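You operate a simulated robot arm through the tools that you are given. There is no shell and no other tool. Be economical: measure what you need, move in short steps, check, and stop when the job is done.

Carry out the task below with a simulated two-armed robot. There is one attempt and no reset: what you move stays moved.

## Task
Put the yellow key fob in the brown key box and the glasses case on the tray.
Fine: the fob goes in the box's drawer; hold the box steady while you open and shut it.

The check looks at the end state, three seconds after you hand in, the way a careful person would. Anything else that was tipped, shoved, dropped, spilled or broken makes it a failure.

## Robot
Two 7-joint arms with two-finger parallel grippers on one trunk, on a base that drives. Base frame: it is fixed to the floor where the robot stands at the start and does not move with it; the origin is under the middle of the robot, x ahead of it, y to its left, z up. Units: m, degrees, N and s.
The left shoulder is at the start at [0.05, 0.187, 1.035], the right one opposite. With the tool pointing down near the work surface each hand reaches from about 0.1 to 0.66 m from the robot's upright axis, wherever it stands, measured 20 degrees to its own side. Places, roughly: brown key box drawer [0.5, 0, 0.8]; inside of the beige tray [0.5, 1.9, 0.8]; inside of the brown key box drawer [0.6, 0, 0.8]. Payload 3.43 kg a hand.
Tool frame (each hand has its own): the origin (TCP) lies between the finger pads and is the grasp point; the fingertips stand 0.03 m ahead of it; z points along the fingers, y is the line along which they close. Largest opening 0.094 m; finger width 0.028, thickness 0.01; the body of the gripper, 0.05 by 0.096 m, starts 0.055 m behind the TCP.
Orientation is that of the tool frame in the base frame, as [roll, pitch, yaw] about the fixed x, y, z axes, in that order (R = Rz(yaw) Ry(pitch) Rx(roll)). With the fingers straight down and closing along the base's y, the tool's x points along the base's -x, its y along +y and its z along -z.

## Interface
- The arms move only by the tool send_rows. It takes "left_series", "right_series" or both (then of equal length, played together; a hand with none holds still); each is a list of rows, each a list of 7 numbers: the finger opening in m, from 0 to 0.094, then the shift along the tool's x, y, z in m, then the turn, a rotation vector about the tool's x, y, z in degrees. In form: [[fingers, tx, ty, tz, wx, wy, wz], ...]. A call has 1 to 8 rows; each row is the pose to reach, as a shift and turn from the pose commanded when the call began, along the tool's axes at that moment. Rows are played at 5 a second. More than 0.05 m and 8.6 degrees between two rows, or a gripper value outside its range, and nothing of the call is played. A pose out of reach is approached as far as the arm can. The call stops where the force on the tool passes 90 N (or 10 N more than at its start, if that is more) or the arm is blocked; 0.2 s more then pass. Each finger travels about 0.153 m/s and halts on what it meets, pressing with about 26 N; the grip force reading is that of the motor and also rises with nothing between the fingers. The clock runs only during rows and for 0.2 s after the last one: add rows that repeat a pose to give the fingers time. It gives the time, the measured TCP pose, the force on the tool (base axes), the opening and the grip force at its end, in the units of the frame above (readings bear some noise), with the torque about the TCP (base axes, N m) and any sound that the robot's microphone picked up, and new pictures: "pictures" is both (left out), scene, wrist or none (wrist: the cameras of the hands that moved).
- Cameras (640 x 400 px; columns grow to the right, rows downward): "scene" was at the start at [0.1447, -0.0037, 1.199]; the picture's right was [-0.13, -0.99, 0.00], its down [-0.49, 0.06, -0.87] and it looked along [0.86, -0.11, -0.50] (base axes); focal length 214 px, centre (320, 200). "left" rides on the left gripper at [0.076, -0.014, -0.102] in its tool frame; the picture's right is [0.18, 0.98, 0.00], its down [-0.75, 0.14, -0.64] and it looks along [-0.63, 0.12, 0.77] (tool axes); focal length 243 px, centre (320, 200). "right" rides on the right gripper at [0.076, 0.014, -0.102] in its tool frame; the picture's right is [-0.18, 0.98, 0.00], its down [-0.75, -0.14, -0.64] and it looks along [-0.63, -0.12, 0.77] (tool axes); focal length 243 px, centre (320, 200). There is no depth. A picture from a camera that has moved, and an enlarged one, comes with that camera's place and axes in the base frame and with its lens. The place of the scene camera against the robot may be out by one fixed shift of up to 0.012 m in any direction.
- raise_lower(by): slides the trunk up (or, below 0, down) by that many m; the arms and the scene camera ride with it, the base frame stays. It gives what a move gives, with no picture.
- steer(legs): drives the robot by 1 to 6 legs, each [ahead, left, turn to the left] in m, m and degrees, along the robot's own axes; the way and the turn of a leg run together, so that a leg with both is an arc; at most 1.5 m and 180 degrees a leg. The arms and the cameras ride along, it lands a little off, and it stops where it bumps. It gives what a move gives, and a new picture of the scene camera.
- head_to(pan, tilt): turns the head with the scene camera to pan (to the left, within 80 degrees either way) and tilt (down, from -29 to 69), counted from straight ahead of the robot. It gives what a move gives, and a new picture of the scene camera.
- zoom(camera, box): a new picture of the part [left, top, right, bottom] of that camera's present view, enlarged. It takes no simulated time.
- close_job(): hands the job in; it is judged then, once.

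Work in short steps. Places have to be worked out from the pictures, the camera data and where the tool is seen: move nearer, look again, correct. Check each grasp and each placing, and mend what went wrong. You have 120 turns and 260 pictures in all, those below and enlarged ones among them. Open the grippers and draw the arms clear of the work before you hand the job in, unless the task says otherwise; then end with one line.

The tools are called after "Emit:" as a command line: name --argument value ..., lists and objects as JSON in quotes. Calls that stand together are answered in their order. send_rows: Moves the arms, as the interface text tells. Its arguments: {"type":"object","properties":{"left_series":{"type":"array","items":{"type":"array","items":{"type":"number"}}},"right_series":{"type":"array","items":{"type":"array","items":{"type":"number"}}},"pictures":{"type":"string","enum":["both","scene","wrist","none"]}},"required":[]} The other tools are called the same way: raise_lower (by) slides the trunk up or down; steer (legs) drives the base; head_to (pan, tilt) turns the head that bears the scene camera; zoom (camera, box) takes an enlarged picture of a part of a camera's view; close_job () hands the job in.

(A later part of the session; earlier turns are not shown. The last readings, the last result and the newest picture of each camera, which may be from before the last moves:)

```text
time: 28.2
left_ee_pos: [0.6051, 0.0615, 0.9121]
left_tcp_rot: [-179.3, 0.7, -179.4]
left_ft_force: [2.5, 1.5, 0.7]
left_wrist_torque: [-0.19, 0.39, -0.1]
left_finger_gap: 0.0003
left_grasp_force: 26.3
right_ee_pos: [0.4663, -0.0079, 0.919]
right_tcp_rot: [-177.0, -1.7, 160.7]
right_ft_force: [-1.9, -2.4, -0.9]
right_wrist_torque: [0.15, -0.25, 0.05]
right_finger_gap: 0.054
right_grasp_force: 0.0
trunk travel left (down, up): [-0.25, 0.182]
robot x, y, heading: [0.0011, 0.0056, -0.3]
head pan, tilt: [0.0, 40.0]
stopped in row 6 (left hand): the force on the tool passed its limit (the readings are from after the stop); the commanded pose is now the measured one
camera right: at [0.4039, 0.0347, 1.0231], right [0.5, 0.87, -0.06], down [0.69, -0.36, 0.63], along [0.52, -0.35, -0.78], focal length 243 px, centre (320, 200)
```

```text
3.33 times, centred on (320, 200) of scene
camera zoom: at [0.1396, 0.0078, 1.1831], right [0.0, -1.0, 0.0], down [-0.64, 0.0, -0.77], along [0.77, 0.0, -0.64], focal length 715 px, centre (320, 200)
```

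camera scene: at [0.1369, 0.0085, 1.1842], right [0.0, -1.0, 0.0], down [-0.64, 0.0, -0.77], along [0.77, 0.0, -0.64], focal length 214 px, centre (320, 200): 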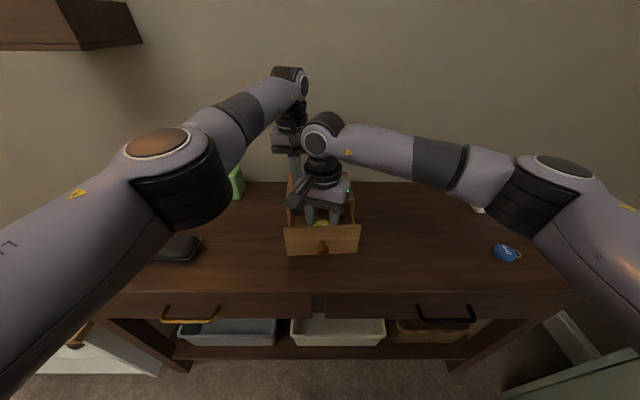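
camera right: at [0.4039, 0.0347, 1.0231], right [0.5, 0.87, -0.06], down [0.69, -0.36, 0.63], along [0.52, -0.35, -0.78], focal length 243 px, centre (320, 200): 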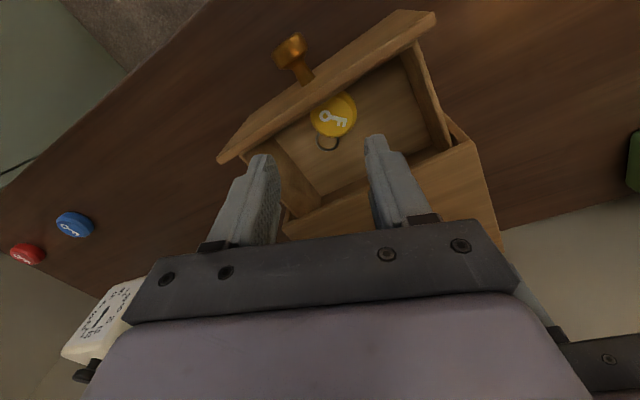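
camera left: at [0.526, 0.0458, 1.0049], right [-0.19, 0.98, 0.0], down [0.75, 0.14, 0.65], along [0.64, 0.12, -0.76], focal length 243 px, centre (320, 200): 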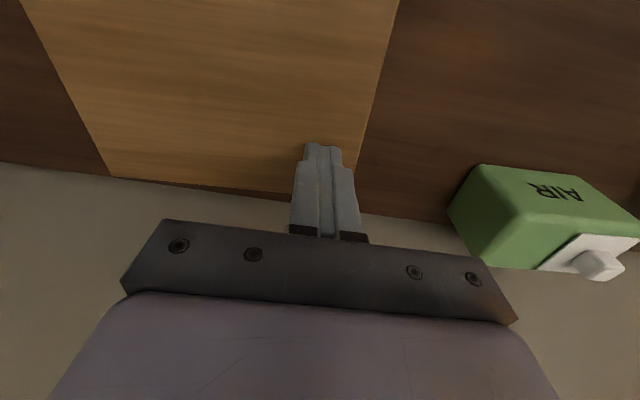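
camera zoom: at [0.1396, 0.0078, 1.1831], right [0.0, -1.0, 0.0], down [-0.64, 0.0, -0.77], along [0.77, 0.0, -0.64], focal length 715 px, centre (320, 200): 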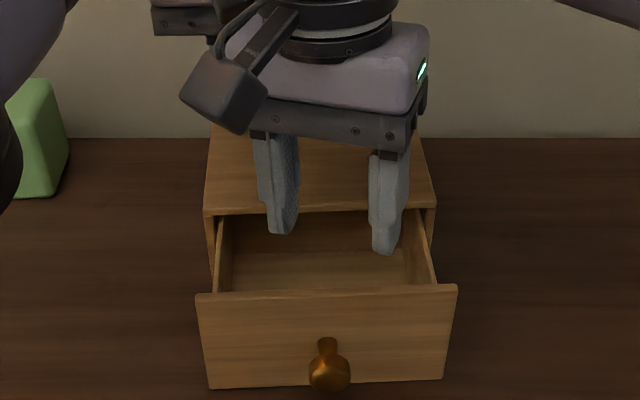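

The fob lies in the drawer, but on rising the right wrist brushed the left hand, which stopped the motion (left no longer presses). I move the right hand gently back and to the right, clear of it.

Emit:
send_rows --right_series '[[0.054, 0.009, -0.019, 0, 0, 0, 0], [0.054, 0.018, -0.038, 0, 0, 0, 0], [0.054, 0.037, -0.076, 0, 0, 0, 0], [0.054, 0.055, -0.1, -0.01, 0, 0, 0]]' --pictures "scene"

Emit:
zoom --camera "scene" --box '[220, 130, 420, 255]'

```text
time: 29.2
left_ee_pos: [0.604, 0.0619, 0.911]
left_tcp_rot: [-179.2, 0.7, -179.6]
left_ft_force: [-0.2, -0.8, -0.3]
left_wrist_torque: [0.02, -0.01, 0.02]
left_finger_gap: 0.0
left_grasp_force: 25.3
right_ee_pos: [0.3845, -0.086, 0.9365]
right_tcp_rot: [-177.1, -1.7, 160.5]
right_ft_force: [0.6, 0.7, 0.8]
right_wrist_torque: [0.01, 0.01, 0.05]
right_finger_gap: 0.0543
right_grasp_force: 0.0
trunk travel left (down, up): [-0.25, 0.182]
robot x, y, heading: [-0.0001, -0.0008, 0.2]
head pan, tilt: [0.0, 40.0]
camera scene: at [0.1399, 0.0076, 1.1836], right [0.0, -1.0, 0.0], down [-0.64, 0.0, -0.77], along [0.77, 0.0, -0.64], focal length 214 px, centre (320, 200)
```

scene: 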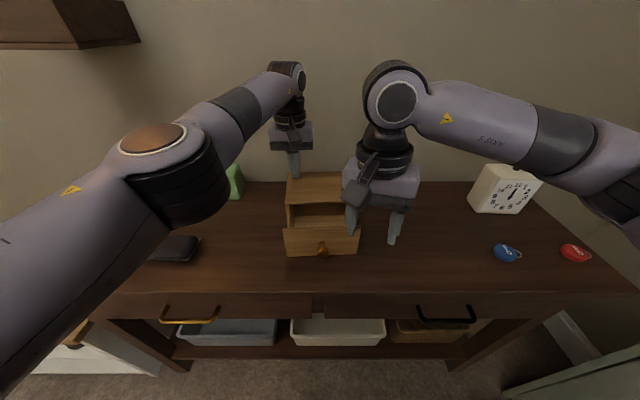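

```text
3.20 times, centred on (320, 192) of scene
camera zoom: at [0.1399, 0.0076, 1.1836], right [0.0, -1.0, 0.0], down [-0.64, 0.0, -0.77], along [0.77, 0.0, -0.64], focal length 686 px, centre (320, 224)
```

zoom: 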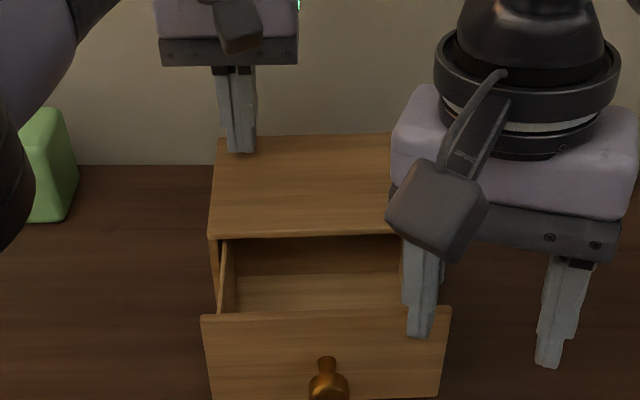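

The box is unmoved and the fob is inside. I press the lid again with the left hand (slightly more inward) while levelling and squaring the right hand in front of the knob.

Emit:
send_rows --left_series '[[0, 0.008, -0.01, 0, 0, 0, 0], [0, 0.015, -0.02, 0, 0, 0, 0], [0, 0.015, -0.02, 0.005, 0, 0, 0], [0, 0.015, -0.02, 0.009, 0, 0, 0], [0, 0.015, -0.02, 0.012, 0, 0, 0]]' --right_series '[[0.06, 0.02, 0, 0, -2.9, -1.7, 0], [0.06, 0.04, 0.01, 0, -2.9, -1.7, -7], [0.06, 0.06, 0.02, 0, -2.9, -1.7, -14], [0.06, 0.07, 0.04, 0, -2.9, -1.7, -19.5], [0.06, 0.0707, 0.0588, 0, -2.9, -1.7, -19.5]]' --pictures "none"

```text
time: 30.4
left_ee_pos: [0.5973, 0.0428, 0.9076]
left_tcp_rot: [-179.4, 0.6, -179.4]
left_ft_force: [0.6, -0.5, 0.4]
left_wrist_torque: [-0.02, -0.01, -0.02]
left_finger_gap: 0.0001
left_grasp_force: 26.4
left hand out of reach, approached as far as the arm can: row 1, 2, 3, 4, 5
right_ee_pos: [0.3342, -0.0043, 0.9351]
right_tcp_rot: [179.5, -0.3, -179.9]
right_ft_force: [0.4, 0.1, -0.7]
right_wrist_torque: [0.02, 0.02, -0.03]
right_finger_gap: 0.06
right_grasp_force: 0.1
trunk travel left (down, up): [-0.25, 0.182]
robot x, y, heading: [0.0005, 0.0001, 0.1]
head pan, tilt: [0.0, 40.0]
```

Left is at its reach edge; I bring it ~2 cm closer and press. Right tilts 35° for the knob.

Emit:
send_rows --left_series '[[0, 0.01, -0.005, -0.004, 0, 0, 0], [0, 0.018, -0.008, -0.004, 0, 0, 0], [0, 0.018, -0.008, 0.0, 0, 0, 0], [0, 0.018, -0.008, 0.003, 0, 0, 0], [0, 0.018, -0.008, 0.006, 0, 0, 0]]' --right_series '[[0.06, 0, 0, 0, 0, -7, 0], [0.06, 0, 0, 0, 0, -14, 0], [0.06, 0, 0, 0, 0, -21, 0], [0.06, 0, 0, 0, 0, -28, 0], [0.06, 0, 0, 0, 0, -35, 0]]' --pictures "wrist"

```text
time: 31.6
left_ee_pos: [0.5967, 0.043, 0.9067]
left_tcp_rot: [-179.2, 0.6, -179.5]
left_ft_force: [-1.0, -1.1, 0.0]
left_wrist_torque: [-0.01, 0.02, -0.02]
left_finger_gap: 0.0
left_grasp_force: 26.0
left hand out of reach, approached as far as the arm can: row 1, 2, 3, 4, 5
right_ee_pos: [0.3353, -0.0049, 0.9367]
right_tcp_rot: [179.4, 34.7, 179.9]
right_ft_force: [-0.1, 0.8, 0.8]
right_wrist_torque: [0.0, -0.01, 0.0]
right_finger_gap: 0.0602
right_grasp_force: 0.0
trunk travel left (down, up): [-0.25, 0.182]
robot x, y, heading: [0.0009, -0.0021, -0.2]
head pan, tilt: [0.0, 40.0]
camera right: at [0.2144, 0.0088, 0.9771], right [0.15, 0.98, 0.11], down [0.25, -0.15, 0.96], along [0.96, -0.11, -0.27], focal length 243 px, centre (320, 200)
camera left: at [0.522, 0.028, 1.0075], right [-0.19, 0.98, -0.01], down [0.75, 0.16, 0.65], along [0.64, 0.11, -0.76], focal length 243 px, centre (320, 200)
```

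right: 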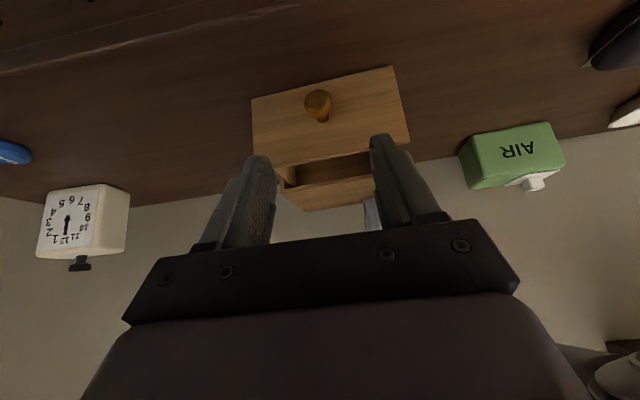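
left: 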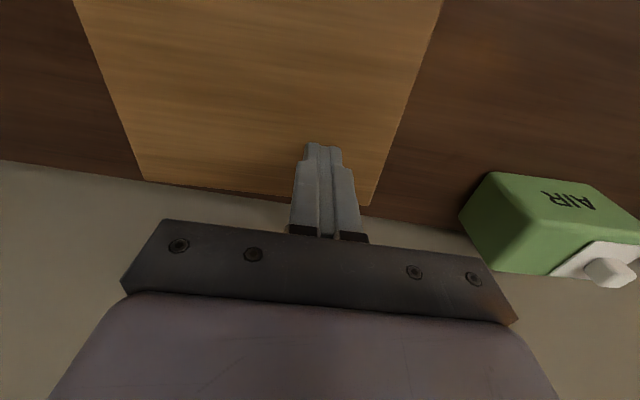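

The left arm's solver seems stuck at an edge; I lift it up and back a few cm to free it.

Emit:
send_rows --left_series '[[0, 0.01, 0, -0.03, 0, 0, 0], [0, 0.02, 0, -0.05, 0, 0, 0], [0, 0.03, -0.01, -0.05, 0, 0, 0]]' --pictures "none"

```text
time: 32.4
left_ee_pos: [0.5869, 0.0369, 0.9525]
left_tcp_rot: [-179.3, 0.4, -179.3]
left_ft_force: [0.7, 0.8, 0.2]
left_wrist_torque: [-0.02, -0.02, -0.03]
left_finger_gap: 0.0001
left_grasp_force: 25.5
left hand out of reach, approached as far as the arm can: row 1, 2, 3
right_ee_pos: [0.3337, -0.0046, 0.9352]
right_tcp_rot: [179.6, 34.6, 179.9]
right_ft_force: [-0.4, 0.1, -0.5]
right_wrist_torque: [-0.01, 0.02, -0.06]
right_finger_gap: 0.0601
right_grasp_force: 0.2
trunk travel left (down, up): [-0.25, 0.182]
robot x, y, heading: [-0.0016, 0.0019, -0.2]
head pan, tilt: [0.0, 40.0]
```

It's freeing up; I move it further back and inward.

Emit:
send_rows --left_series '[[0, 0.01, 0, 0, 0, 0, 0], [0, 0.02, -0.003, 0, 0, 0, 0], [0, 0.025, -0.006, 0, 0, 0, 0], [0, 0.025, -0.006, 0, 0, 0, 0]]' --pictures "none"

```text
time: 33.4
left_ee_pos: [0.5875, 0.0354, 0.9531]
left_tcp_rot: [-179.2, 0.5, -179.3]
left_ft_force: [0.4, 0.0, 0.2]
left_wrist_torque: [0.0, 0.0, -0.01]
left_finger_gap: 0.0001
left_grasp_force: 26.1
left hand out of reach, approached as far as the arm can: row 1, 2, 3, 4
right_ee_pos: [0.3339, -0.0058, 0.936]
right_tcp_rot: [179.6, 34.6, 179.9]
right_ft_force: [0.8, -0.6, 0.1]
right_wrist_torque: [0.0, -0.03, 0.05]
right_finger_gap: 0.0601
right_grasp_force: 0.1
trunk travel left (down, up): [-0.25, 0.182]
robot x, y, heading: [0.0029, 0.0036, 0.0]
head pan, tilt: [0.0, 40.0]
```

Still blocked in x; perhaps a joint limit. I try a yaw change with a shift to +y to work free.

Emit:
send_rows --left_series '[[0, 0, 0.02, -0.02, 0, 0, 5], [0, 0.01, 0.04, -0.04, 0, 0, 10], [0, 0.03, 0.06, -0.05, 0, 0, 15], [0, 0.05, 0.07, -0.05, 0, 0, 15]]' --pictures "scene"

```text
time: 34.4
left_ee_pos: [0.5718, 0.0507, 1.0169]
left_tcp_rot: [179.7, -0.3, 168.1]
left_ft_force: [-0.1, 0.2, -0.2]
left_wrist_torque: [0.02, -0.03, 0.01]
left_finger_gap: 0.0002
left_grasp_force: 26.1
left hand out of reach, approached as far as the arm can: row 1, 2, 3, 4
right_ee_pos: [0.3338, -0.0057, 0.9353]
right_tcp_rot: [179.5, 34.7, 179.9]
right_ft_force: [-0.2, 0.6, 0.1]
right_wrist_torque: [0.0, -0.02, -0.01]
right_finger_gap: 0.0599
right_grasp_force: 0.0
trunk travel left (down, up): [-0.25, 0.182]
robot x, y, heading: [-0.0005, 0.0011, 0.2]
head pan, tilt: [0.0, 40.0]
camera scene: at [0.1397, 0.0075, 1.1836], right [0.0, -1.0, 0.0], down [-0.64, 0.0, -0.77], along [0.77, 0.0, -0.64], focal length 214 px, centre (320, 200)
```

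scene: 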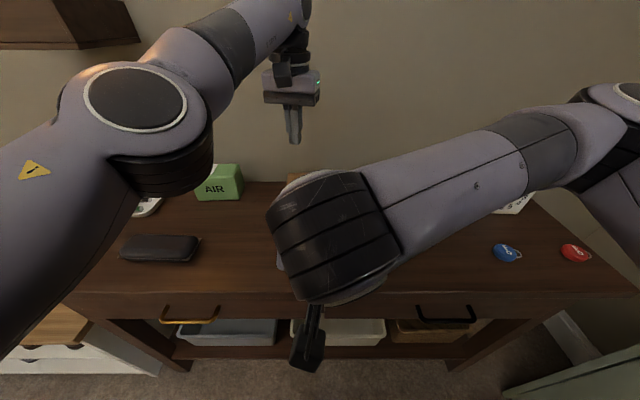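

It moved up to z=1.017. Continue pulling it back.

Emit:
send_rows --left_series '[[0, 0.03, 0, 0, 0, 0, 0], [0, 0.06, 0, 0, 0, 0, 0], [0, 0.09, 0, 0, 0, 0, 0]]' --pictures "none"

```text
time: 35.2
left_ee_pos: [0.5726, 0.0522, 1.0155]
left_tcp_rot: [179.6, -0.5, 168.1]
left_ft_force: [-0.3, -0.4, 1.1]
left_wrist_torque: [0.02, -0.03, 0.0]
left_finger_gap: 0.0
left_grasp_force: 25.9
left hand out of reach, approached as far as the arm can: row 1, 2, 3
right_ee_pos: [0.3349, -0.0047, 0.9365]
right_tcp_rot: [179.6, 34.7, -180.0]
right_ft_force: [-0.1, 0.7, 0.8]
right_wrist_torque: [0.05, -0.02, 0.0]
right_finger_gap: 0.06
right_grasp_force: 0.1
trunk travel left (down, up): [-0.25, 0.182]
robot x, y, heading: [0.0, -0.0014, 0.1]
head pan, tilt: [0.0, 40.0]
```

Retraction is blocked; I test a pure sideways move with the yaw turned the other way.

Emit:
send_rows --left_series '[[0, 0, 0.02, 0, 0, 0, -6], [0, 0, 0.04, 0, 0, 0, -12], [0, 0, 0.07, 0, 0, 0, -18], [0, 0, 0.1, 0, 0, 0, -24]]' --pictures "none"

```text
time: 36.2
left_ee_pos: [0.5999, 0.1494, 1.0167]
left_tcp_rot: [179.4, -0.3, -167.6]
left_ft_force: [0.5, 0.4, -0.5]
left_wrist_torque: [0.02, 0.02, 0.04]
left_finger_gap: 0.0001
left_grasp_force: 25.4
left hand out of reach, approached as far as the arm can: row 1, 2, 3, 4
right_ee_pos: [0.3356, -0.0047, 0.9366]
right_tcp_rot: [179.6, 34.5, 179.9]
right_ft_force: [-0.3, -0.4, -1.0]
right_wrist_torque: [0.01, -0.01, -0.03]
right_finger_gap: 0.0598
right_grasp_force: 0.0
trunk travel left (down, up): [-0.25, 0.182]
robot x, y, heading: [-0.0025, -0.0008, -0.1]
head pan, tilt: [0.0, 40.0]
```

Sideways and yaw work. Try retracting again from here.

Emit:
send_rows --left_series '[[0, 0.03, 0, 0, 0, 0, 0], [0, 0.06, 0, 0, 0, 0, 0], [0, 0.09, 0, 0, 0, 0, 0]]' --pictures "scene"

```text
time: 37.0
left_ee_pos: [0.5909, 0.1318, 1.0285]
left_tcp_rot: [179.4, -0.3, -167.8]
left_ft_force: [0.6, -0.2, -0.5]
left_wrist_torque: [0.0, 0.01, 0.0]
left_finger_gap: 0.0001
left_grasp_force: 25.5
left hand out of reach, approached as far as the arm can: row 1, 2, 3
right_ee_pos: [0.3354, -0.0045, 0.9361]
right_tcp_rot: [179.6, 34.6, 179.9]
right_ft_force: [-0.2, -0.7, 0.7]
right_wrist_torque: [-0.02, 0.02, 0.0]
right_finger_gap: 0.0602
right_grasp_force: 0.0
trunk travel left (down, up): [-0.25, 0.182]
robot x, y, heading: [-0.0036, -0.0031, 0.2]
head pan, tilt: [0.0, 40.0]
camera scene: at [0.14, 0.0077, 1.1836], right [0.0, -1.0, 0.0], down [-0.64, 0.0, -0.77], along [0.77, 0.0, -0.64], focal length 214 px, centre (320, 200)
```

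scene: 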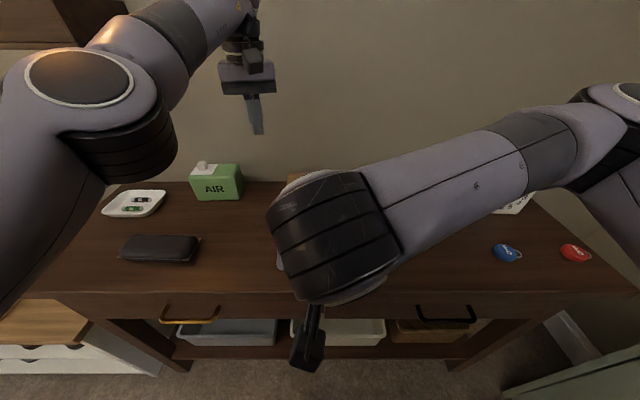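

I test whether tilting the tool (wrist limit) frees the retraction.

Emit:
send_rows --left_series '[[0, 0.0, 0, 0, 0, -7, 0], [0, 0.01, 0, 0, 0, -14, 0], [0, 0.03, 0, 0, 0, -20, 0], [0, 0.06, 0, 0, 0, -20, 0]]' --pictures "none"

```text
time: 38.0
left_ee_pos: [0.5743, 0.0857, 1.0804]
left_tcp_rot: [178.4, 5.4, -168.1]
left_ft_force: [-1.0, 0.0, 0.4]
left_wrist_torque: [0.01, 0.02, 0.03]
left_finger_gap: 0.0002
left_grasp_force: 25.6
left hand out of reach, approached as far as the arm can: row 1, 2, 3, 4
right_ee_pos: [0.3342, -0.0061, 0.9357]
right_tcp_rot: [179.4, 34.5, 179.8]
right_ft_force: [0.4, -0.4, 0.3]
right_wrist_torque: [0.0, -0.01, 0.01]
right_finger_gap: 0.0601
right_grasp_force: 0.0
trunk travel left (down, up): [-0.25, 0.182]
robot x, y, heading: [-0.0021, 0.0, -0.3]
head pan, tilt: [0.0, 40.0]
```

Wrong direction (only 5° achieved). Try tilting the other way while retracting.

Emit:
send_rows --left_series '[[0, 0.0, 0, 0, 0, 7, 0], [0, 0.01, 0.01, 0, 0, 14, 0], [0, 0.03, 0.02, 0, 0, 20, 0], [0, 0.06, 0.03, 0, 0, 26, 0], [0, 0.09, 0.04, 0, 0, 32, 0]]' --pictures "scene"

```text
time: 39.2
left_ee_pos: [0.4737, 0.1073, 1.0713]
left_tcp_rot: [178.4, -26.6, -167.1]
left_ft_force: [-0.2, 0.0, 0.2]
left_wrist_torque: [0.02, 0.01, -0.01]
left_finger_gap: 0.0002
left_grasp_force: 25.6
left hand out of reach, approached as far as the arm can: row 1, 2, 3, 4, 5
right_ee_pos: [0.3338, -0.0049, 0.9364]
right_tcp_rot: [179.6, 34.6, 179.8]
right_ft_force: [-0.4, 0.3, -0.7]
right_wrist_torque: [0.04, 0.01, -0.01]
right_finger_gap: 0.0602
right_grasp_force: 0.1
trunk travel left (down, up): [-0.25, 0.182]
robot x, y, heading: [0.0029, 0.0016, -0.0]
head pan, tilt: [0.0, 40.0]
camera scene: at [0.1398, 0.0076, 1.1836], right [0.0, -1.0, 0.0], down [-0.64, 0.0, -0.77], along [0.77, 0.0, -0.64], focal length 214 px, centre (320, 200)
```

scene: 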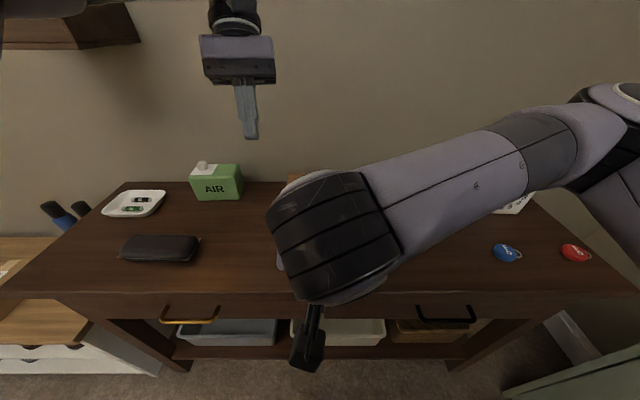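

Tilting that way frees it — a wrist-pitch limit from a raised elbow. I retract further, then level back near the start pose.

Emit:
send_rows --left_series '[[0, 0.015, 0, 0.03, 0, 0, 0], [0, 0.03, 0, 0.06, 0, -4, 0], [0, 0.04, 0, 0.08, 0, -8, -4], [0, 0.045, 0, 0.09, 0, -14, -8], [0, 0.045, 0, 0.09, 0, -20, -12], [0, 0.045, 0, 0.09, 0, -26, -12]]' --pictures "scene"

```text
time: 40.6
left_ee_pos: [0.3943, 0.0935, 1.0109]
left_tcp_rot: [175.8, 0.1, -156.1]
left_ft_force: [0.7, 0.4, 0.1]
left_wrist_torque: [-0.02, 0.0, 0.03]
left_finger_gap: 0.0001
left_grasp_force: 26.2
right_ee_pos: [0.3341, -0.0043, 0.9354]
right_tcp_rot: [179.6, 34.6, 179.8]
right_ft_force: [0.4, 0.4, -0.8]
right_wrist_torque: [-0.04, -0.03, 0.03]
right_finger_gap: 0.0599
right_grasp_force: 0.0
trunk travel left (down, up): [-0.25, 0.182]
robot x, y, heading: [-0.0001, -0.0003, 0.2]
head pan, tilt: [0.0, 40.0]
camera scene: at [0.14, 0.0078, 1.1836], right [0.0, -1.0, 0.0], down [-0.64, 0.0, -0.77], along [0.77, 0.0, -0.64], focal length 214 px, centre (320, 200)
```

scene: 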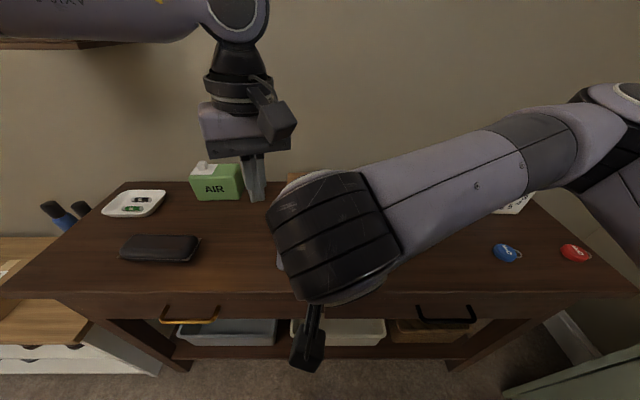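

Back to a good posture. I level it, restore yaw, and go again over the lid at (0.574, 0.03).

Emit:
send_rows --left_series '[[0, -0.005, -0.005, 0, 4.2, 0, 5], [0, -0.025, -0.025, 0, 4.2, 0, 12], [0, -0.05, -0.047, 0.01, 4.2, 0, 19], [0, -0.08, -0.072, 0.02, 4.2, 0, 24], [0, -0.105, -0.097, 0.04, 4.2, 0, 24], [0, -0.125, -0.118, 0.06, 4.2, 0, 24], [0, -0.139, -0.13, 0.08, 4.2, 0, 24]]' --pictures "none"

```text
time: 42.2
left_ee_pos: [0.5718, 0.0355, 0.9236]
left_tcp_rot: [-179.9, -0.8, 179.6]
left_ft_force: [0.2, -0.1, -0.1]
left_wrist_torque: [0.0, 0.02, 0.01]
left_finger_gap: 0.0
left_grasp_force: 25.4
right_ee_pos: [0.3349, -0.006, 0.9366]
right_tcp_rot: [179.6, 34.7, 179.9]
right_ft_force: [0.4, -0.2, 0.2]
right_wrist_torque: [0.01, 0.02, 0.0]
right_finger_gap: 0.06
right_grasp_force: 0.0
trunk travel left (down, up): [-0.25, 0.182]
robot x, y, heading: [0.0014, 0.0011, -0.0]
head pan, tilt: [0.0, 40.0]
```

In reach and level. Press down.

Emit:
send_rows --left_series '[[0, 0, 0, 0.01, 0, 0, 0], [0, 0, 0, 0.016, 0, 0, 0], [0, 0, 0, 0.02, 0, 0, 0], [0, 0, 0, 0.023, 0, 0, 0], [0, 0, 0, 0.025, 0, 0, 0]]' --pictures "none"

```text
time: 43.4
left_ee_pos: [0.5709, 0.0344, 0.9056]
left_tcp_rot: [-179.5, 0.0, 179.8]
left_ft_force: [10.7, -2.6, 43.5]
left_wrist_torque: [-0.03, -0.2, -0.21]
left_finger_gap: 0.0004
left_grasp_force: 25.8
right_ee_pos: [0.3335, -0.006, 0.9383]
right_tcp_rot: [179.5, 34.9, 179.9]
right_ft_force: [0.3, -0.3, 0.4]
right_wrist_torque: [-0.01, 0.01, 0.0]
right_finger_gap: 0.0602
right_grasp_force: 0.2
trunk travel left (down, up): [-0.25, 0.182]
robot x, y, heading: [0.005, 0.0016, -0.1]
head pan, tilt: [0.0, 40.0]
```

Pressing with 43 N. Now the right hand grips the knob again (knob at ~(0.41, −0.005, 0.828)).

Emit:
send_rows --right_series '[[0.06, 0.0066, -0.001, 0.03, 0, 0, 0], [0.06, 0.0066, -0.001, 0.07, 0, 0, 0], [0.06, 0.0066, -0.001, 0.105, 0, 0, 0], [0.06, 0.0066, -0.001, 0.125, 0, 0, 0], [0.035, 0.0066, -0.001, 0.125, 0, 0, 0], [0.0, 0.0066, -0.001, 0.125, 0, 0, 0], [0.0, 0.0066, -0.001, 0.125, 0, 0, 0]]' --pictures "wrist"

```text
time: 45.0
left_ee_pos: [0.5708, 0.034, 0.9043]
left_tcp_rot: [-179.6, 0.2, 179.6]
left_ft_force: [12.4, -2.8, 45.6]
left_wrist_torque: [-0.03, -0.32, 0.13]
left_finger_gap: 0.0
left_grasp_force: 25.5
right_ee_pos: [0.3991, -0.0052, 0.8305]
right_tcp_rot: [179.6, 34.7, 180.0]
right_ft_force: [0.6, 0.3, 0.2]
right_wrist_torque: [0.04, -0.17, -0.04]
right_finger_gap: 0.0247
right_grasp_force: 25.8
trunk travel left (down, up): [-0.25, 0.182]
robot x, y, heading: [0.0043, 0.0007, -0.1]
head pan, tilt: [0.0, 40.0]
camera right: at [0.2784, 0.008, 0.8721], right [0.15, 0.98, 0.11], down [0.25, -0.15, 0.96], along [0.96, -0.11, -0.27], focal length 243 px, centre (320, 200)
```

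right: 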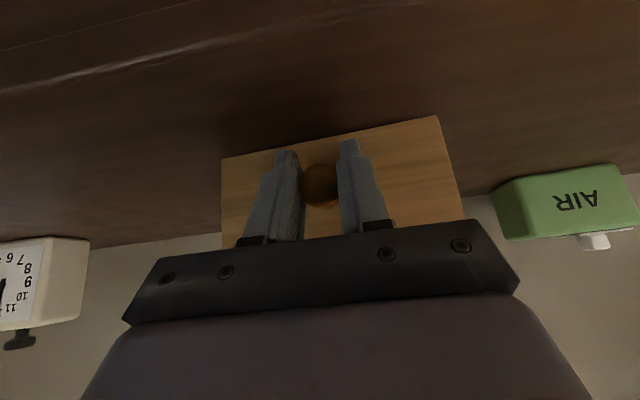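

Knob gripped. I push the drawer in by ~6.6 cm, then check force.

Emit:
send_rows --right_series '[[0.0, -0.0099, 0.0003, 0.0068, 0, 0, 0], [0.0, -0.0197, 0.0006, 0.0137, 0, 0, 0], [0.0, -0.0296, 0.0009, 0.0205, 0, 0, 0], [0.0, -0.0395, 0.0012, 0.0273, 0, 0, 0], [0.0, -0.0477, 0.0015, 0.033, 0, 0, 0], [0.0, -0.0542, 0.002, 0.0376, 0, 0, 0]]' --pictures "none"

```text
time: 46.4
left_ee_pos: [0.5698, 0.034, 0.9036]
left_tcp_rot: [-179.6, 0.0, 179.6]
left_ft_force: [10.7, 0.2, 45.5]
left_wrist_torque: [0.05, -0.27, -0.2]
left_finger_gap: 0.0002
left_grasp_force: 25.8
right_ee_pos: [0.4636, -0.0026, 0.8312]
right_tcp_rot: [179.5, 34.7, 180.0]
right_ft_force: [0.0, -2.3, 1.9]
right_wrist_torque: [0.04, -0.19, -0.04]
right_finger_gap: 0.0245
right_grasp_force: 25.9
trunk travel left (down, up): [-0.25, 0.182]
robot x, y, heading: [-0.0009, 0.0023, -0.1]
head pan, tilt: [0.0, 40.0]
```

About 6 mm remain; push gently until resistance.

Emit:
send_rows --right_series '[[0.0, -0.0025, 0, 0.0017, 0, 0, 0], [0.0, -0.005, 0, 0.0034, 0, 0, 0], [0.0, -0.0066, 0, 0.0046, 0, 0, 0]]' --pictures "wrist"

```text
time: 47.2
left_ee_pos: [0.5694, 0.0333, 0.9042]
left_tcp_rot: [-179.7, 0.3, 179.8]
left_ft_force: [15.6, -2.9, 40.6]
left_wrist_torque: [-0.11, -0.32, 0.09]
left_finger_gap: 0.0002
left_grasp_force: 26.2
right_ee_pos: [0.4713, -0.0018, 0.8314]
right_tcp_rot: [179.4, 34.8, -179.9]
right_ft_force: [-12.2, 3.2, 8.7]
right_wrist_torque: [0.03, -0.34, 0.04]
right_finger_gap: 0.0247
right_grasp_force: 26.1
trunk travel left (down, up): [-0.25, 0.182]
robot x, y, heading: [0.0045, 0.0041, 0.0]
head pan, tilt: [0.0, 40.0]
camera right: at [0.35, 0.0112, 0.8721], right [0.14, 0.98, 0.11], down [0.25, -0.15, 0.96], along [0.96, -0.11, -0.27], focal length 243 px, centre (320, 200)
```

right: 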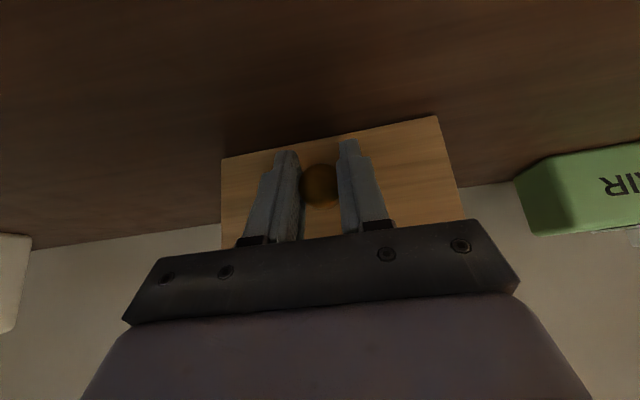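

Resistance of 12 N at the closed position: the drawer is shut. I relax 1 mm, open the fingers and back out, then swing right.

Emit:
send_rows --right_series '[[0.03, 0.0, 0, 0.0, 0, 0, 0], [0.06, 0.0, 0, 0.0, 0, 0, 0], [0.06, 0.0, 0, -0.03, 0, 0, 0], [0.06, 0.0, 0, -0.07, 0, 0, 0], [0.06, 0.0, 0, -0.11, 0, 0, 0], [0.06, 0.0, -0.04, -0.13, 0, 0, 0], [0.06, 0.0, -0.085, -0.13, 0, 0, 0]]' --pictures "none"

Emit:
zoom --camera "scene" --box '[220, 130, 420, 255]'

```text
time: 48.8
left_ee_pos: [0.5698, 0.0347, 0.9042]
left_tcp_rot: [-179.7, 0.1, 179.6]
left_ft_force: [5.9, -2.0, 45.9]
left_wrist_torque: [-0.02, -0.15, 0.16]
left_finger_gap: 0.0
left_grasp_force: 25.6
right_ee_pos: [0.397, -0.0911, 0.9349]
right_tcp_rot: [179.7, 34.8, 179.9]
right_ft_force: [-0.6, 0.0, -0.2]
right_wrist_torque: [0.01, 0.0, -0.02]
right_finger_gap: 0.0602
right_grasp_force: 0.0
trunk travel left (down, up): [-0.25, 0.182]
robot x, y, heading: [-0.0005, -0.0017, 0.2]
head pan, tilt: [0.0, 40.0]
```

```text
3.20 times, centred on (320, 192) of scene
camera zoom: at [0.1367, 0.0074, 1.1842], right [0.0, -1.0, 0.0], down [-0.64, 0.0, -0.77], along [0.77, 0.0, -0.64], focal length 686 px, centre (320, 224)
```

zoom: 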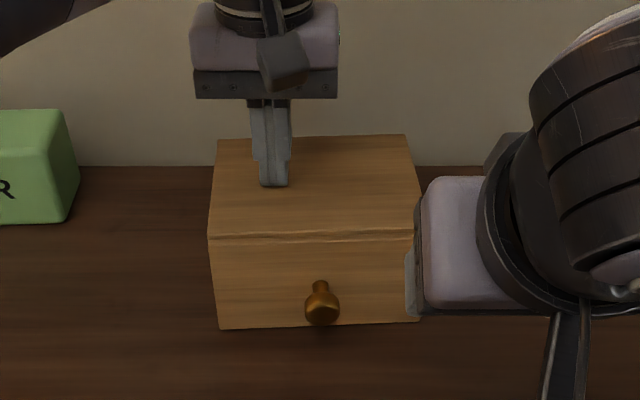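

Drawer shut, box in place. I lift both hands off and bring them back.

Emit:
send_rows --left_series '[[0, 0, 0, -0.03, 0, 0, 0], [0, 0, 0, -0.07, 0, 0, 0], [0.03, 0.03, 0.01, -0.1, 0, 0, 0], [0.06, 0.065, 0.025, -0.1, 0, 0, 0], [0.094, 0.1, 0.04, -0.1, 0, 0, 0], [0.094, 0.135, 0.055, -0.1, 0, 0, 0], [0.094, 0.16, 0.065, -0.1, 0, 0, 0]]' --right_series '[[0.06, 0, -0.025, -0.015, 0, 5, 0], [0.06, 0, -0.05, -0.03, 0, 10, 0], [0.06, 0, -0.075, -0.045, 0, 15, 0], [0.06, 0, -0.1, -0.06, 0, 20, 0], [0.06, -0.001, -0.125, -0.08, 0, 25, 0], [0.06, -0.002, -0.145, -0.095, 0, 30, 0], [0.06, -0.002, -0.16, -0.108, 0, 35, 0]]' --pictures "both"

```text
time: 50.4
left_ee_pos: [0.4095, 0.1021, 0.9991]
left_tcp_rot: [-179.8, -0.8, 179.8]
left_ft_force: [0.0, -0.3, -0.5]
left_wrist_torque: [-0.03, 0.04, 0.0]
left_finger_gap: 0.094
left_grasp_force: 0.1
right_ee_pos: [0.34, -0.248, 1.0243]
right_tcp_rot: [179.7, -0.5, -179.8]
right_ft_force: [-0.1, -0.3, 0.4]
right_wrist_torque: [-0.02, 0.0, -0.02]
right_finger_gap: 0.0599
right_grasp_force: 0.1
trunk travel left (down, up): [-0.25, 0.182]
robot x, y, heading: [0.0012, -0.0007, -0.2]
head pan, tilt: [0.0, 40.0]
camera scene: at [0.1398, 0.0078, 1.1836], right [0.0, -1.0, 0.0], down [-0.64, 0.0, -0.77], along [0.77, 0.0, -0.64], focal length 214 px, centre (320, 200)
camera right: at [0.2659, -0.2336, 1.1275], right [0.18, 0.98, 0.0], down [0.76, -0.14, 0.63], along [0.63, -0.11, -0.77], focal length 243 px, centre (320, 200)
camera left: at [0.3367, 0.0884, 1.1013], right [-0.18, 0.98, 0.0], down [0.76, 0.14, 0.63], along [0.62, 0.11, -0.78], focal length 243 px, centre (320, 200)
```

scene: 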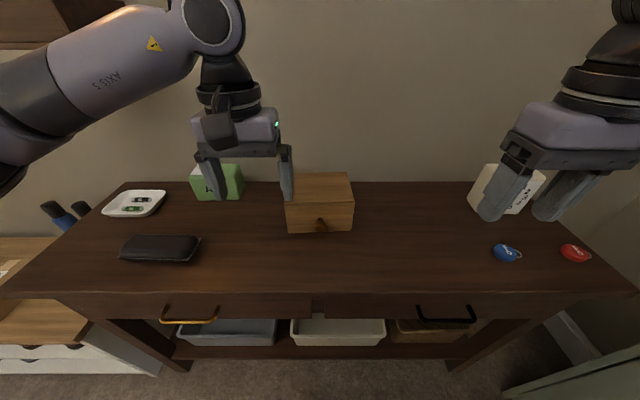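
right: 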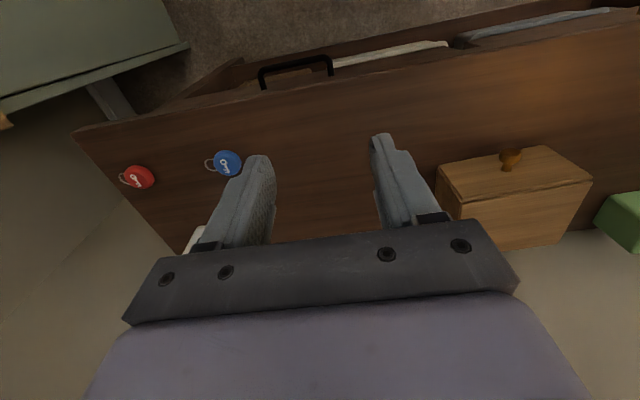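
left: 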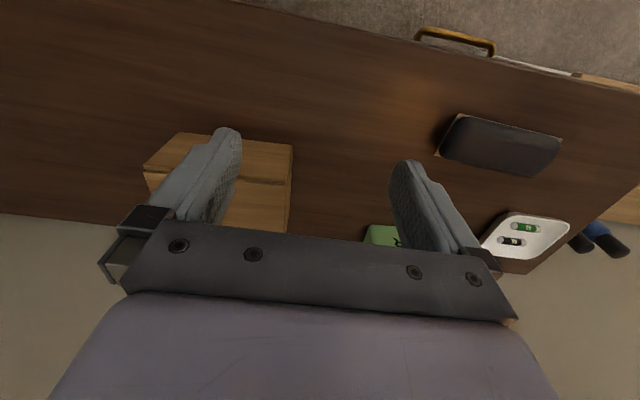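

Both hands free. The case lies along y, centre ≈(0.443, 0.357), about 0.16 × 0.07. I move the left hand above it, turning so the fingers close along x.

Emit:
send_rows --left_series '[[0.094, -0.004, 0.032, 0, 0, 0, -8.5], [0.094, -0.008, 0.064, 0, 0, 0, -17], [0.094, -0.012, 0.096, 0, 0, 0, -25.5], [0.094, -0.016, 0.128, 0, 0, 0, -34], [0.094, -0.02, 0.16, 0, 0, 0, -42.5], [0.094, -0.025, 0.192, 0, 0, 0, -51], [0.094, -0.03, 0.224, 0, 0, 0, -59.5], [0.094, -0.034, 0.255, 0, 0, 0, -68]]' --pictures "none"

```text
time: 52.2
left_ee_pos: [0.4457, 0.3579, 0.9968]
left_tcp_rot: [179.3, -0.4, -112.1]
left_ft_force: [1.1, -0.7, 0.2]
left_wrist_torque: [0.01, 0.02, 0.0]
left_finger_gap: 0.094
left_grasp_force: 0.2
right_ee_pos: [0.3401, -0.2468, 1.0234]
right_tcp_rot: [179.8, -0.3, -179.8]
right_ft_force: [-0.1, -0.5, 1.2]
right_wrist_torque: [-0.01, 0.02, 0.01]
right_finger_gap: 0.0598
right_grasp_force: 0.0
trunk travel left (down, up): [-0.25, 0.182]
robot x, y, heading: [0.0012, 0.0007, -0.2]
head pan, tilt: [0.0, 40.0]
```

Finish the turn and lower to z≈0.92 for a look.

Emit:
send_rows --left_series '[[0.094, 0, 0, 0.02, 0, 0, -7.5], [0.094, 0, 0, 0.04, 0, 0, -15], [0.094, 0, 0, 0.06, 0, 0, -22], [0.094, 0, 0, 0.07, 0, 0, -22]]' --pictures "both"

```text
time: 53.2
left_ee_pos: [0.4481, 0.3559, 0.9274]
left_tcp_rot: [179.2, -0.2, -90.1]
left_ft_force: [-0.2, -0.1, -0.3]
left_wrist_torque: [-0.01, -0.01, -0.01]
left_finger_gap: 0.0942
left_grasp_force: 0.1
right_ee_pos: [0.3402, -0.2466, 1.0237]
right_tcp_rot: [179.6, -0.4, -179.9]
right_ft_force: [0.1, -0.4, -0.1]
right_wrist_torque: [-0.01, -0.03, 0.02]
right_finger_gap: 0.0601
right_grasp_force: 0.0
trunk travel left (down, up): [-0.25, 0.182]
robot x, y, heading: [0.0005, -0.0003, 0.2]
head pan, tilt: [0.0, 40.0]
camera scene: at [0.1401, 0.0078, 1.1836], right [0.0, -1.0, 0.0], down [-0.64, 0.0, -0.77], along [0.77, 0.0, -0.64], focal length 214 px, centre (320, 200)
camera left: at [0.4653, 0.2799, 1.0299], right [-0.98, -0.18, 0.01], down [-0.13, 0.76, 0.64], along [-0.13, 0.63, -0.77], focal length 243 px, centre (320, 200)
```

scene: 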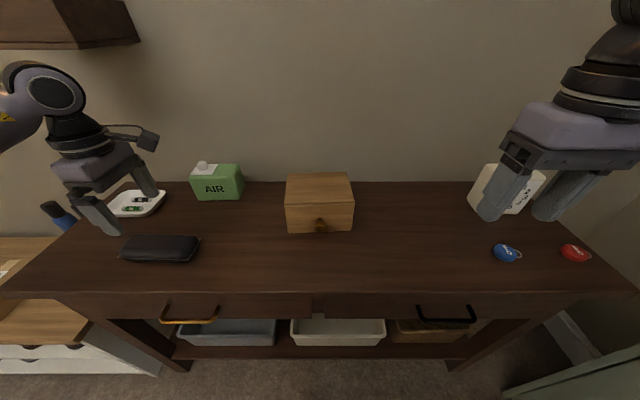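
left: 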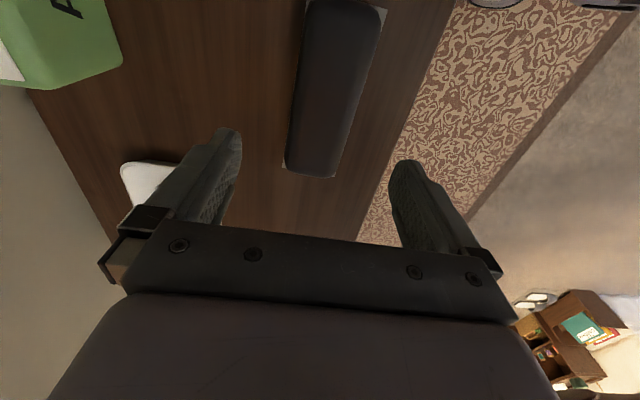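

I zoom to see the case edges — there seems to be something thin beneath it.

Emit:
zoom --camera "left" --box '[230, 0, 450, 190]'

Emit:
zoom --camera "scene" --box '[60, 160, 260, 285]'

```text
2.11 times, centred on (340, 95) of left
camera zoom: at [0.4653, 0.2799, 1.0299], right [-0.98, -0.18, 0.01], down [-0.13, 0.76, 0.64], along [-0.13, 0.63, -0.77], focal length 511 px, centre (278, 421)
```

zoom: 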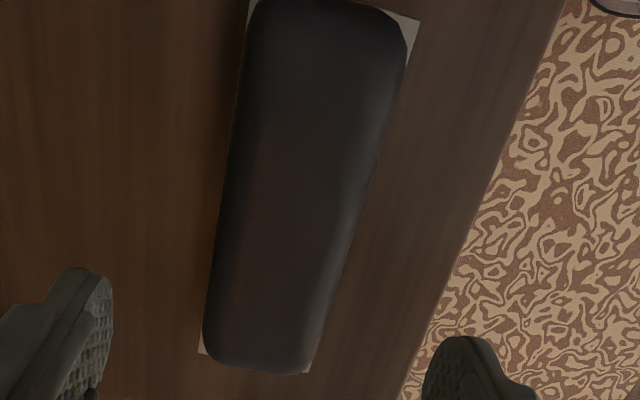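

```text
3.20 times, centred on (160, 222) of scene
camera zoom: at [0.1401, 0.0078, 1.1836], right [0.0, -1.0, 0.0], down [-0.64, 0.0, -0.77], along [0.77, 0.0, -0.64], focal length 686 px, centre (832, 128)
```

zoom: 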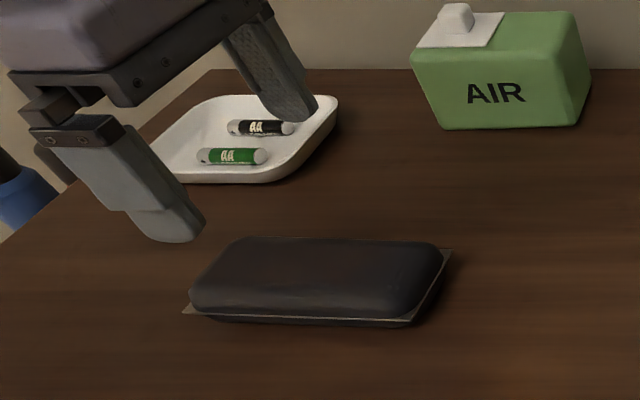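

That's the case's own seam rim. Case centre (0.444, 0.355), width 0.06. I descend and grip it.

Emit:
send_rows --left_series '[[0.094, 0, 0.004, 0.04, 0, 0, 0], [0.094, 0, 0.004, 0.08, 0, 0, 0], [0.094, 0, 0.004, 0.1, 0, 0, 0], [0.094, 0, 0.004, 0.111, 0, 0, 0], [0.07, 0, 0.004, 0.111, 0, 0, 0], [0.04, 0, 0.004, 0.111, 0, 0, 0], [0.04, 0, 0.004, 0.111, 0, 0, 0]]' --pictures "wrist"

```text
time: 54.8
left_ee_pos: [0.4395, 0.354, 0.8161]
left_tcp_rot: [179.2, -0.2, -90.1]
left_ft_force: [0.7, 0.3, 0.0]
left_wrist_torque: [-0.06, -0.06, 0.03]
left_finger_gap: 0.0638
left_grasp_force: 26.1
right_ee_pos: [0.3413, -0.2469, 1.0236]
right_tcp_rot: [179.5, -0.5, -179.9]
right_ft_force: [-0.2, 0.2, 0.7]
right_wrist_torque: [0.01, -0.01, 0.0]
right_finger_gap: 0.0595
right_grasp_force: 0.0
trunk travel left (down, up): [-0.25, 0.182]
robot x, y, heading: [0.0017, 0.0039, 0.2]
head pan, tilt: [0.0, 40.0]
camera left: at [0.4575, 0.2784, 0.9171], right [-0.98, -0.18, 0.01], down [-0.13, 0.76, 0.64], along [-0.13, 0.63, -0.77], focal length 243 px, centre (320, 200)
```

left: 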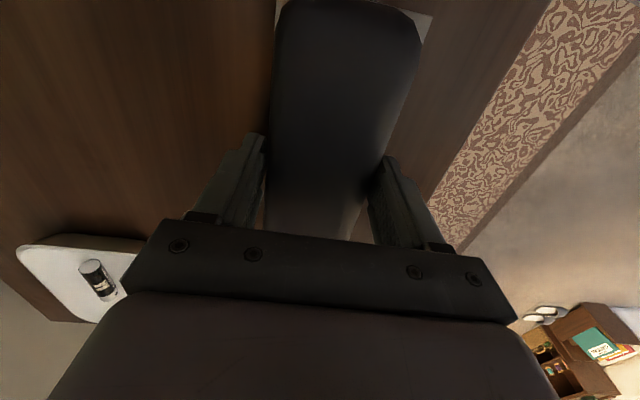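

Case gripped (0.064). Lift it and draw it in toward the robot.

Emit:
send_rows --left_series '[[0.04, 0, 0, -0.03, 0, 0, 0], [0.04, 0, 0, -0.07, 0, 0, 0], [0.04, 0, 0, -0.11, 0, 0, 0], [0.04, 0, 0.02, -0.15, 0, 0, 0], [0.04, 0, 0.055, -0.18, 0, 0, 0], [0.04, 0, 0.1, -0.19, 0, 0, 0]]' --pictures "wrist"

Emit:
head_to --pan 60 --tilt 25

```text
time: 56.2
left_ee_pos: [0.3427, 0.3569, 1.0058]
left_tcp_rot: [179.1, -0.2, -90.2]
left_ft_force: [0.6, 0.3, -0.4]
left_wrist_torque: [0.02, 0.0, 0.0]
left_finger_gap: 0.0639
left_grasp_force: 26.3
right_ee_pos: [0.3401, -0.2465, 1.0246]
right_tcp_rot: [179.7, -0.3, -180.0]
right_ft_force: [-0.7, -0.8, 0.4]
right_wrist_torque: [0.01, 0.01, -0.01]
right_finger_gap: 0.0603
right_grasp_force: 0.0
trunk travel left (down, up): [-0.25, 0.182]
robot x, y, heading: [0.0031, -0.0014, 0.0]
head pan, tilt: [0.0, 40.0]
camera left: at [0.3606, 0.2817, 1.1065], right [-0.98, -0.18, 0.02], down [-0.13, 0.76, 0.64], along [-0.13, 0.63, -0.77], focal length 243 px, centre (320, 200)
```

left: 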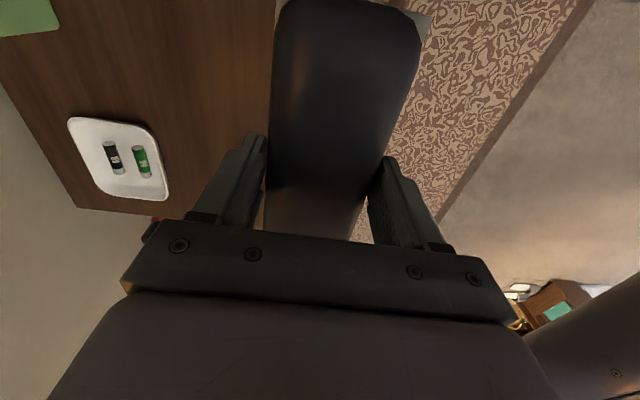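

```text
time: 57.5
left_ee_pos: [0.344, 0.3579, 1.0049]
left_tcp_rot: [179.2, -0.3, -90.3]
left_ft_force: [-0.4, -0.2, -0.9]
left_wrist_torque: [-0.02, -0.02, 0.01]
left_finger_gap: 0.0639
left_grasp_force: 25.7
right_ee_pos: [0.3399, -0.2458, 1.0235]
right_tcp_rot: [179.6, -0.4, -179.9]
right_ft_force: [0.6, -0.5, 0.3]
right_wrist_torque: [-0.03, 0.02, 0.0]
right_finger_gap: 0.0601
right_grasp_force: 0.1
trunk travel left (down, up): [-0.25, 0.182]
robot x, y, heading: [-0.0004, -0.0007, 0.2]
head pan, tilt: [60.0, 25.0]
camera scene: at [0.1013, 0.0876, 1.2069], right [0.87, -0.5, 0.0], down [-0.21, -0.37, -0.91], along [0.45, 0.78, -0.42], focal length 214 px, centre (320, 200)
```

scene: 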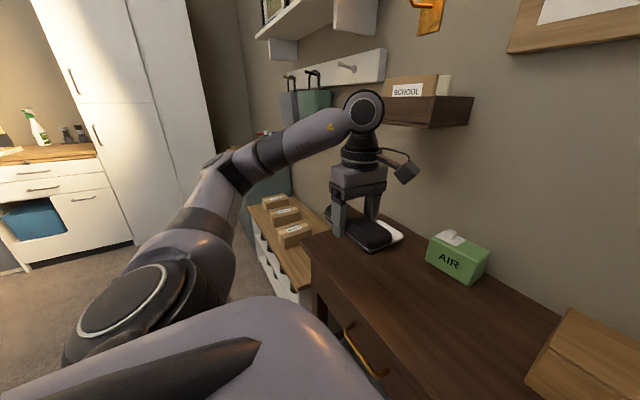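

The tray should be on the far cabinet to the left. I back up a little and drive left part of the way, then look.

Emit:
steer --legs '[[-0.15, 0, 0], [0, 0.7, 0]]'

```text
time: 62.4
left_ee_pos: [0.1886, 1.07, 1.0055]
left_tcp_rot: [179.3, -0.2, -90.0]
left_ft_force: [-0.1, -0.3, -0.5]
left_wrist_torque: [-0.01, 0.0, 0.0]
left_finger_gap: 0.0639
left_grasp_force: 26.1
right_ee_pos: [0.1878, 0.4647, 1.0245]
right_tcp_rot: [179.6, -0.4, -179.6]
right_ft_force: [-0.7, -0.1, 0.7]
right_wrist_torque: [0.01, 0.0, 0.0]
right_finger_gap: 0.0601
right_grasp_force: 0.1
trunk travel left (down, up): [-0.25, 0.182]
robot x, y, heading: [-0.1516, 0.7108, -0.2]
head pan, tilt: [60.0, 25.0]
camera scene: at [-0.0529, 0.7989, 1.2069], right [0.87, -0.5, 0.0], down [-0.21, -0.37, -0.91], along [0.45, 0.79, -0.42], focal length 214 px, centre (320, 200)
```

scene: 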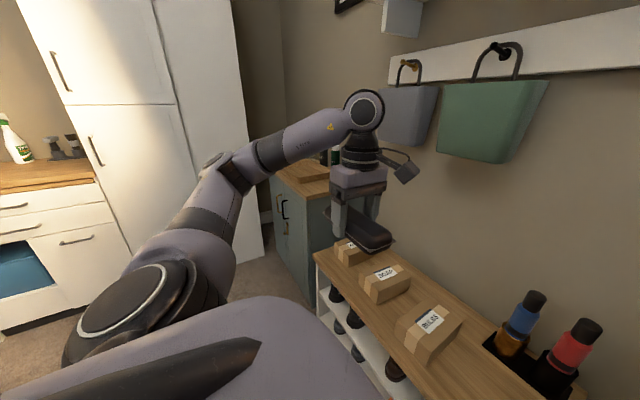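

Path is clear; the blue-grey cabinet spans roughly y 1.65–2.25. I drive another 0.5 m left.

Emit:
steer --legs '[[0, 0.5, 0]]'

Emit:
head_to --pan 40 --tilt 30

```text
time: 65.3
left_ee_pos: [0.1859, 1.5704, 1.0055]
left_tcp_rot: [179.2, -0.1, -90.0]
left_ft_force: [0.2, 0.1, -1.3]
left_wrist_torque: [-0.02, 0.0, 0.02]
left_finger_gap: 0.0638
left_grasp_force: 26.2
right_ee_pos: [0.186, 0.9648, 1.0244]
right_tcp_rot: [179.7, -0.5, -179.6]
right_ft_force: [-0.2, 0.4, -0.3]
right_wrist_torque: [-0.02, 0.0, 0.01]
right_finger_gap: 0.06
right_grasp_force: 0.1
trunk travel left (down, up): [-0.25, 0.182]
robot x, y, heading: [-0.1547, 1.21, 0.3]
head pan, tilt: [60.0, 25.0]
camera scene: at [-0.0551, 1.2988, 1.2068], right [0.87, -0.5, 0.0], down [-0.21, -0.37, -0.91], along [0.45, 0.79, -0.42], focal length 214 px, centre (320, 200)
```

scene: 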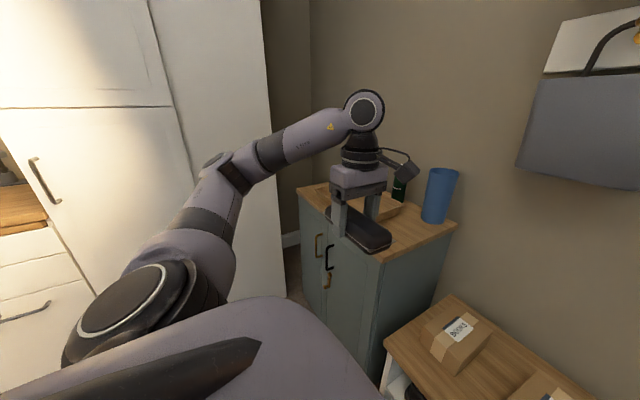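

```text
time: 66.2
left_ee_pos: [0.1855, 1.5706, 1.0067]
left_tcp_rot: [179.3, -0.2, -90.0]
left_ft_force: [0.6, -0.4, -1.4]
left_wrist_torque: [0.02, 0.01, -0.02]
left_finger_gap: 0.0638
left_grasp_force: 26.3
right_ee_pos: [0.1858, 0.9643, 1.0247]
right_tcp_rot: [179.6, -0.3, -179.7]
right_ft_force: [0.4, 0.7, 0.3]
right_wrist_torque: [-0.03, -0.03, -0.01]
right_finger_gap: 0.0597
right_grasp_force: 0.0
trunk travel left (down, up): [-0.25, 0.182]
robot x, y, heading: [-0.1535, 1.2096, 0.1]
head pan, tilt: [40.0, 30.0]
camera scene: at [-0.0318, 1.2771, 1.1989], right [0.65, -0.76, 0.0], down [-0.38, -0.32, -0.87], along [0.66, 0.56, -0.5], focal length 214 px, centre (320, 200)
```

scene: 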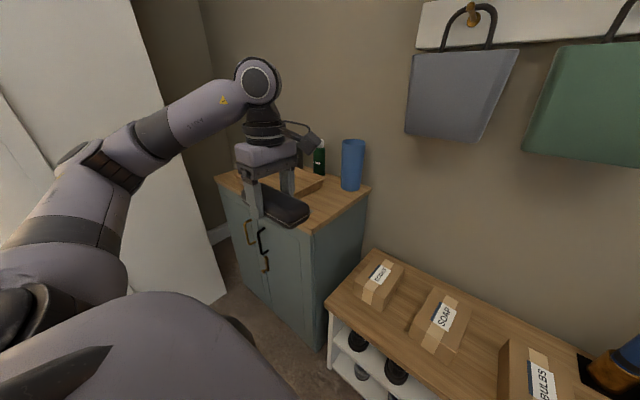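

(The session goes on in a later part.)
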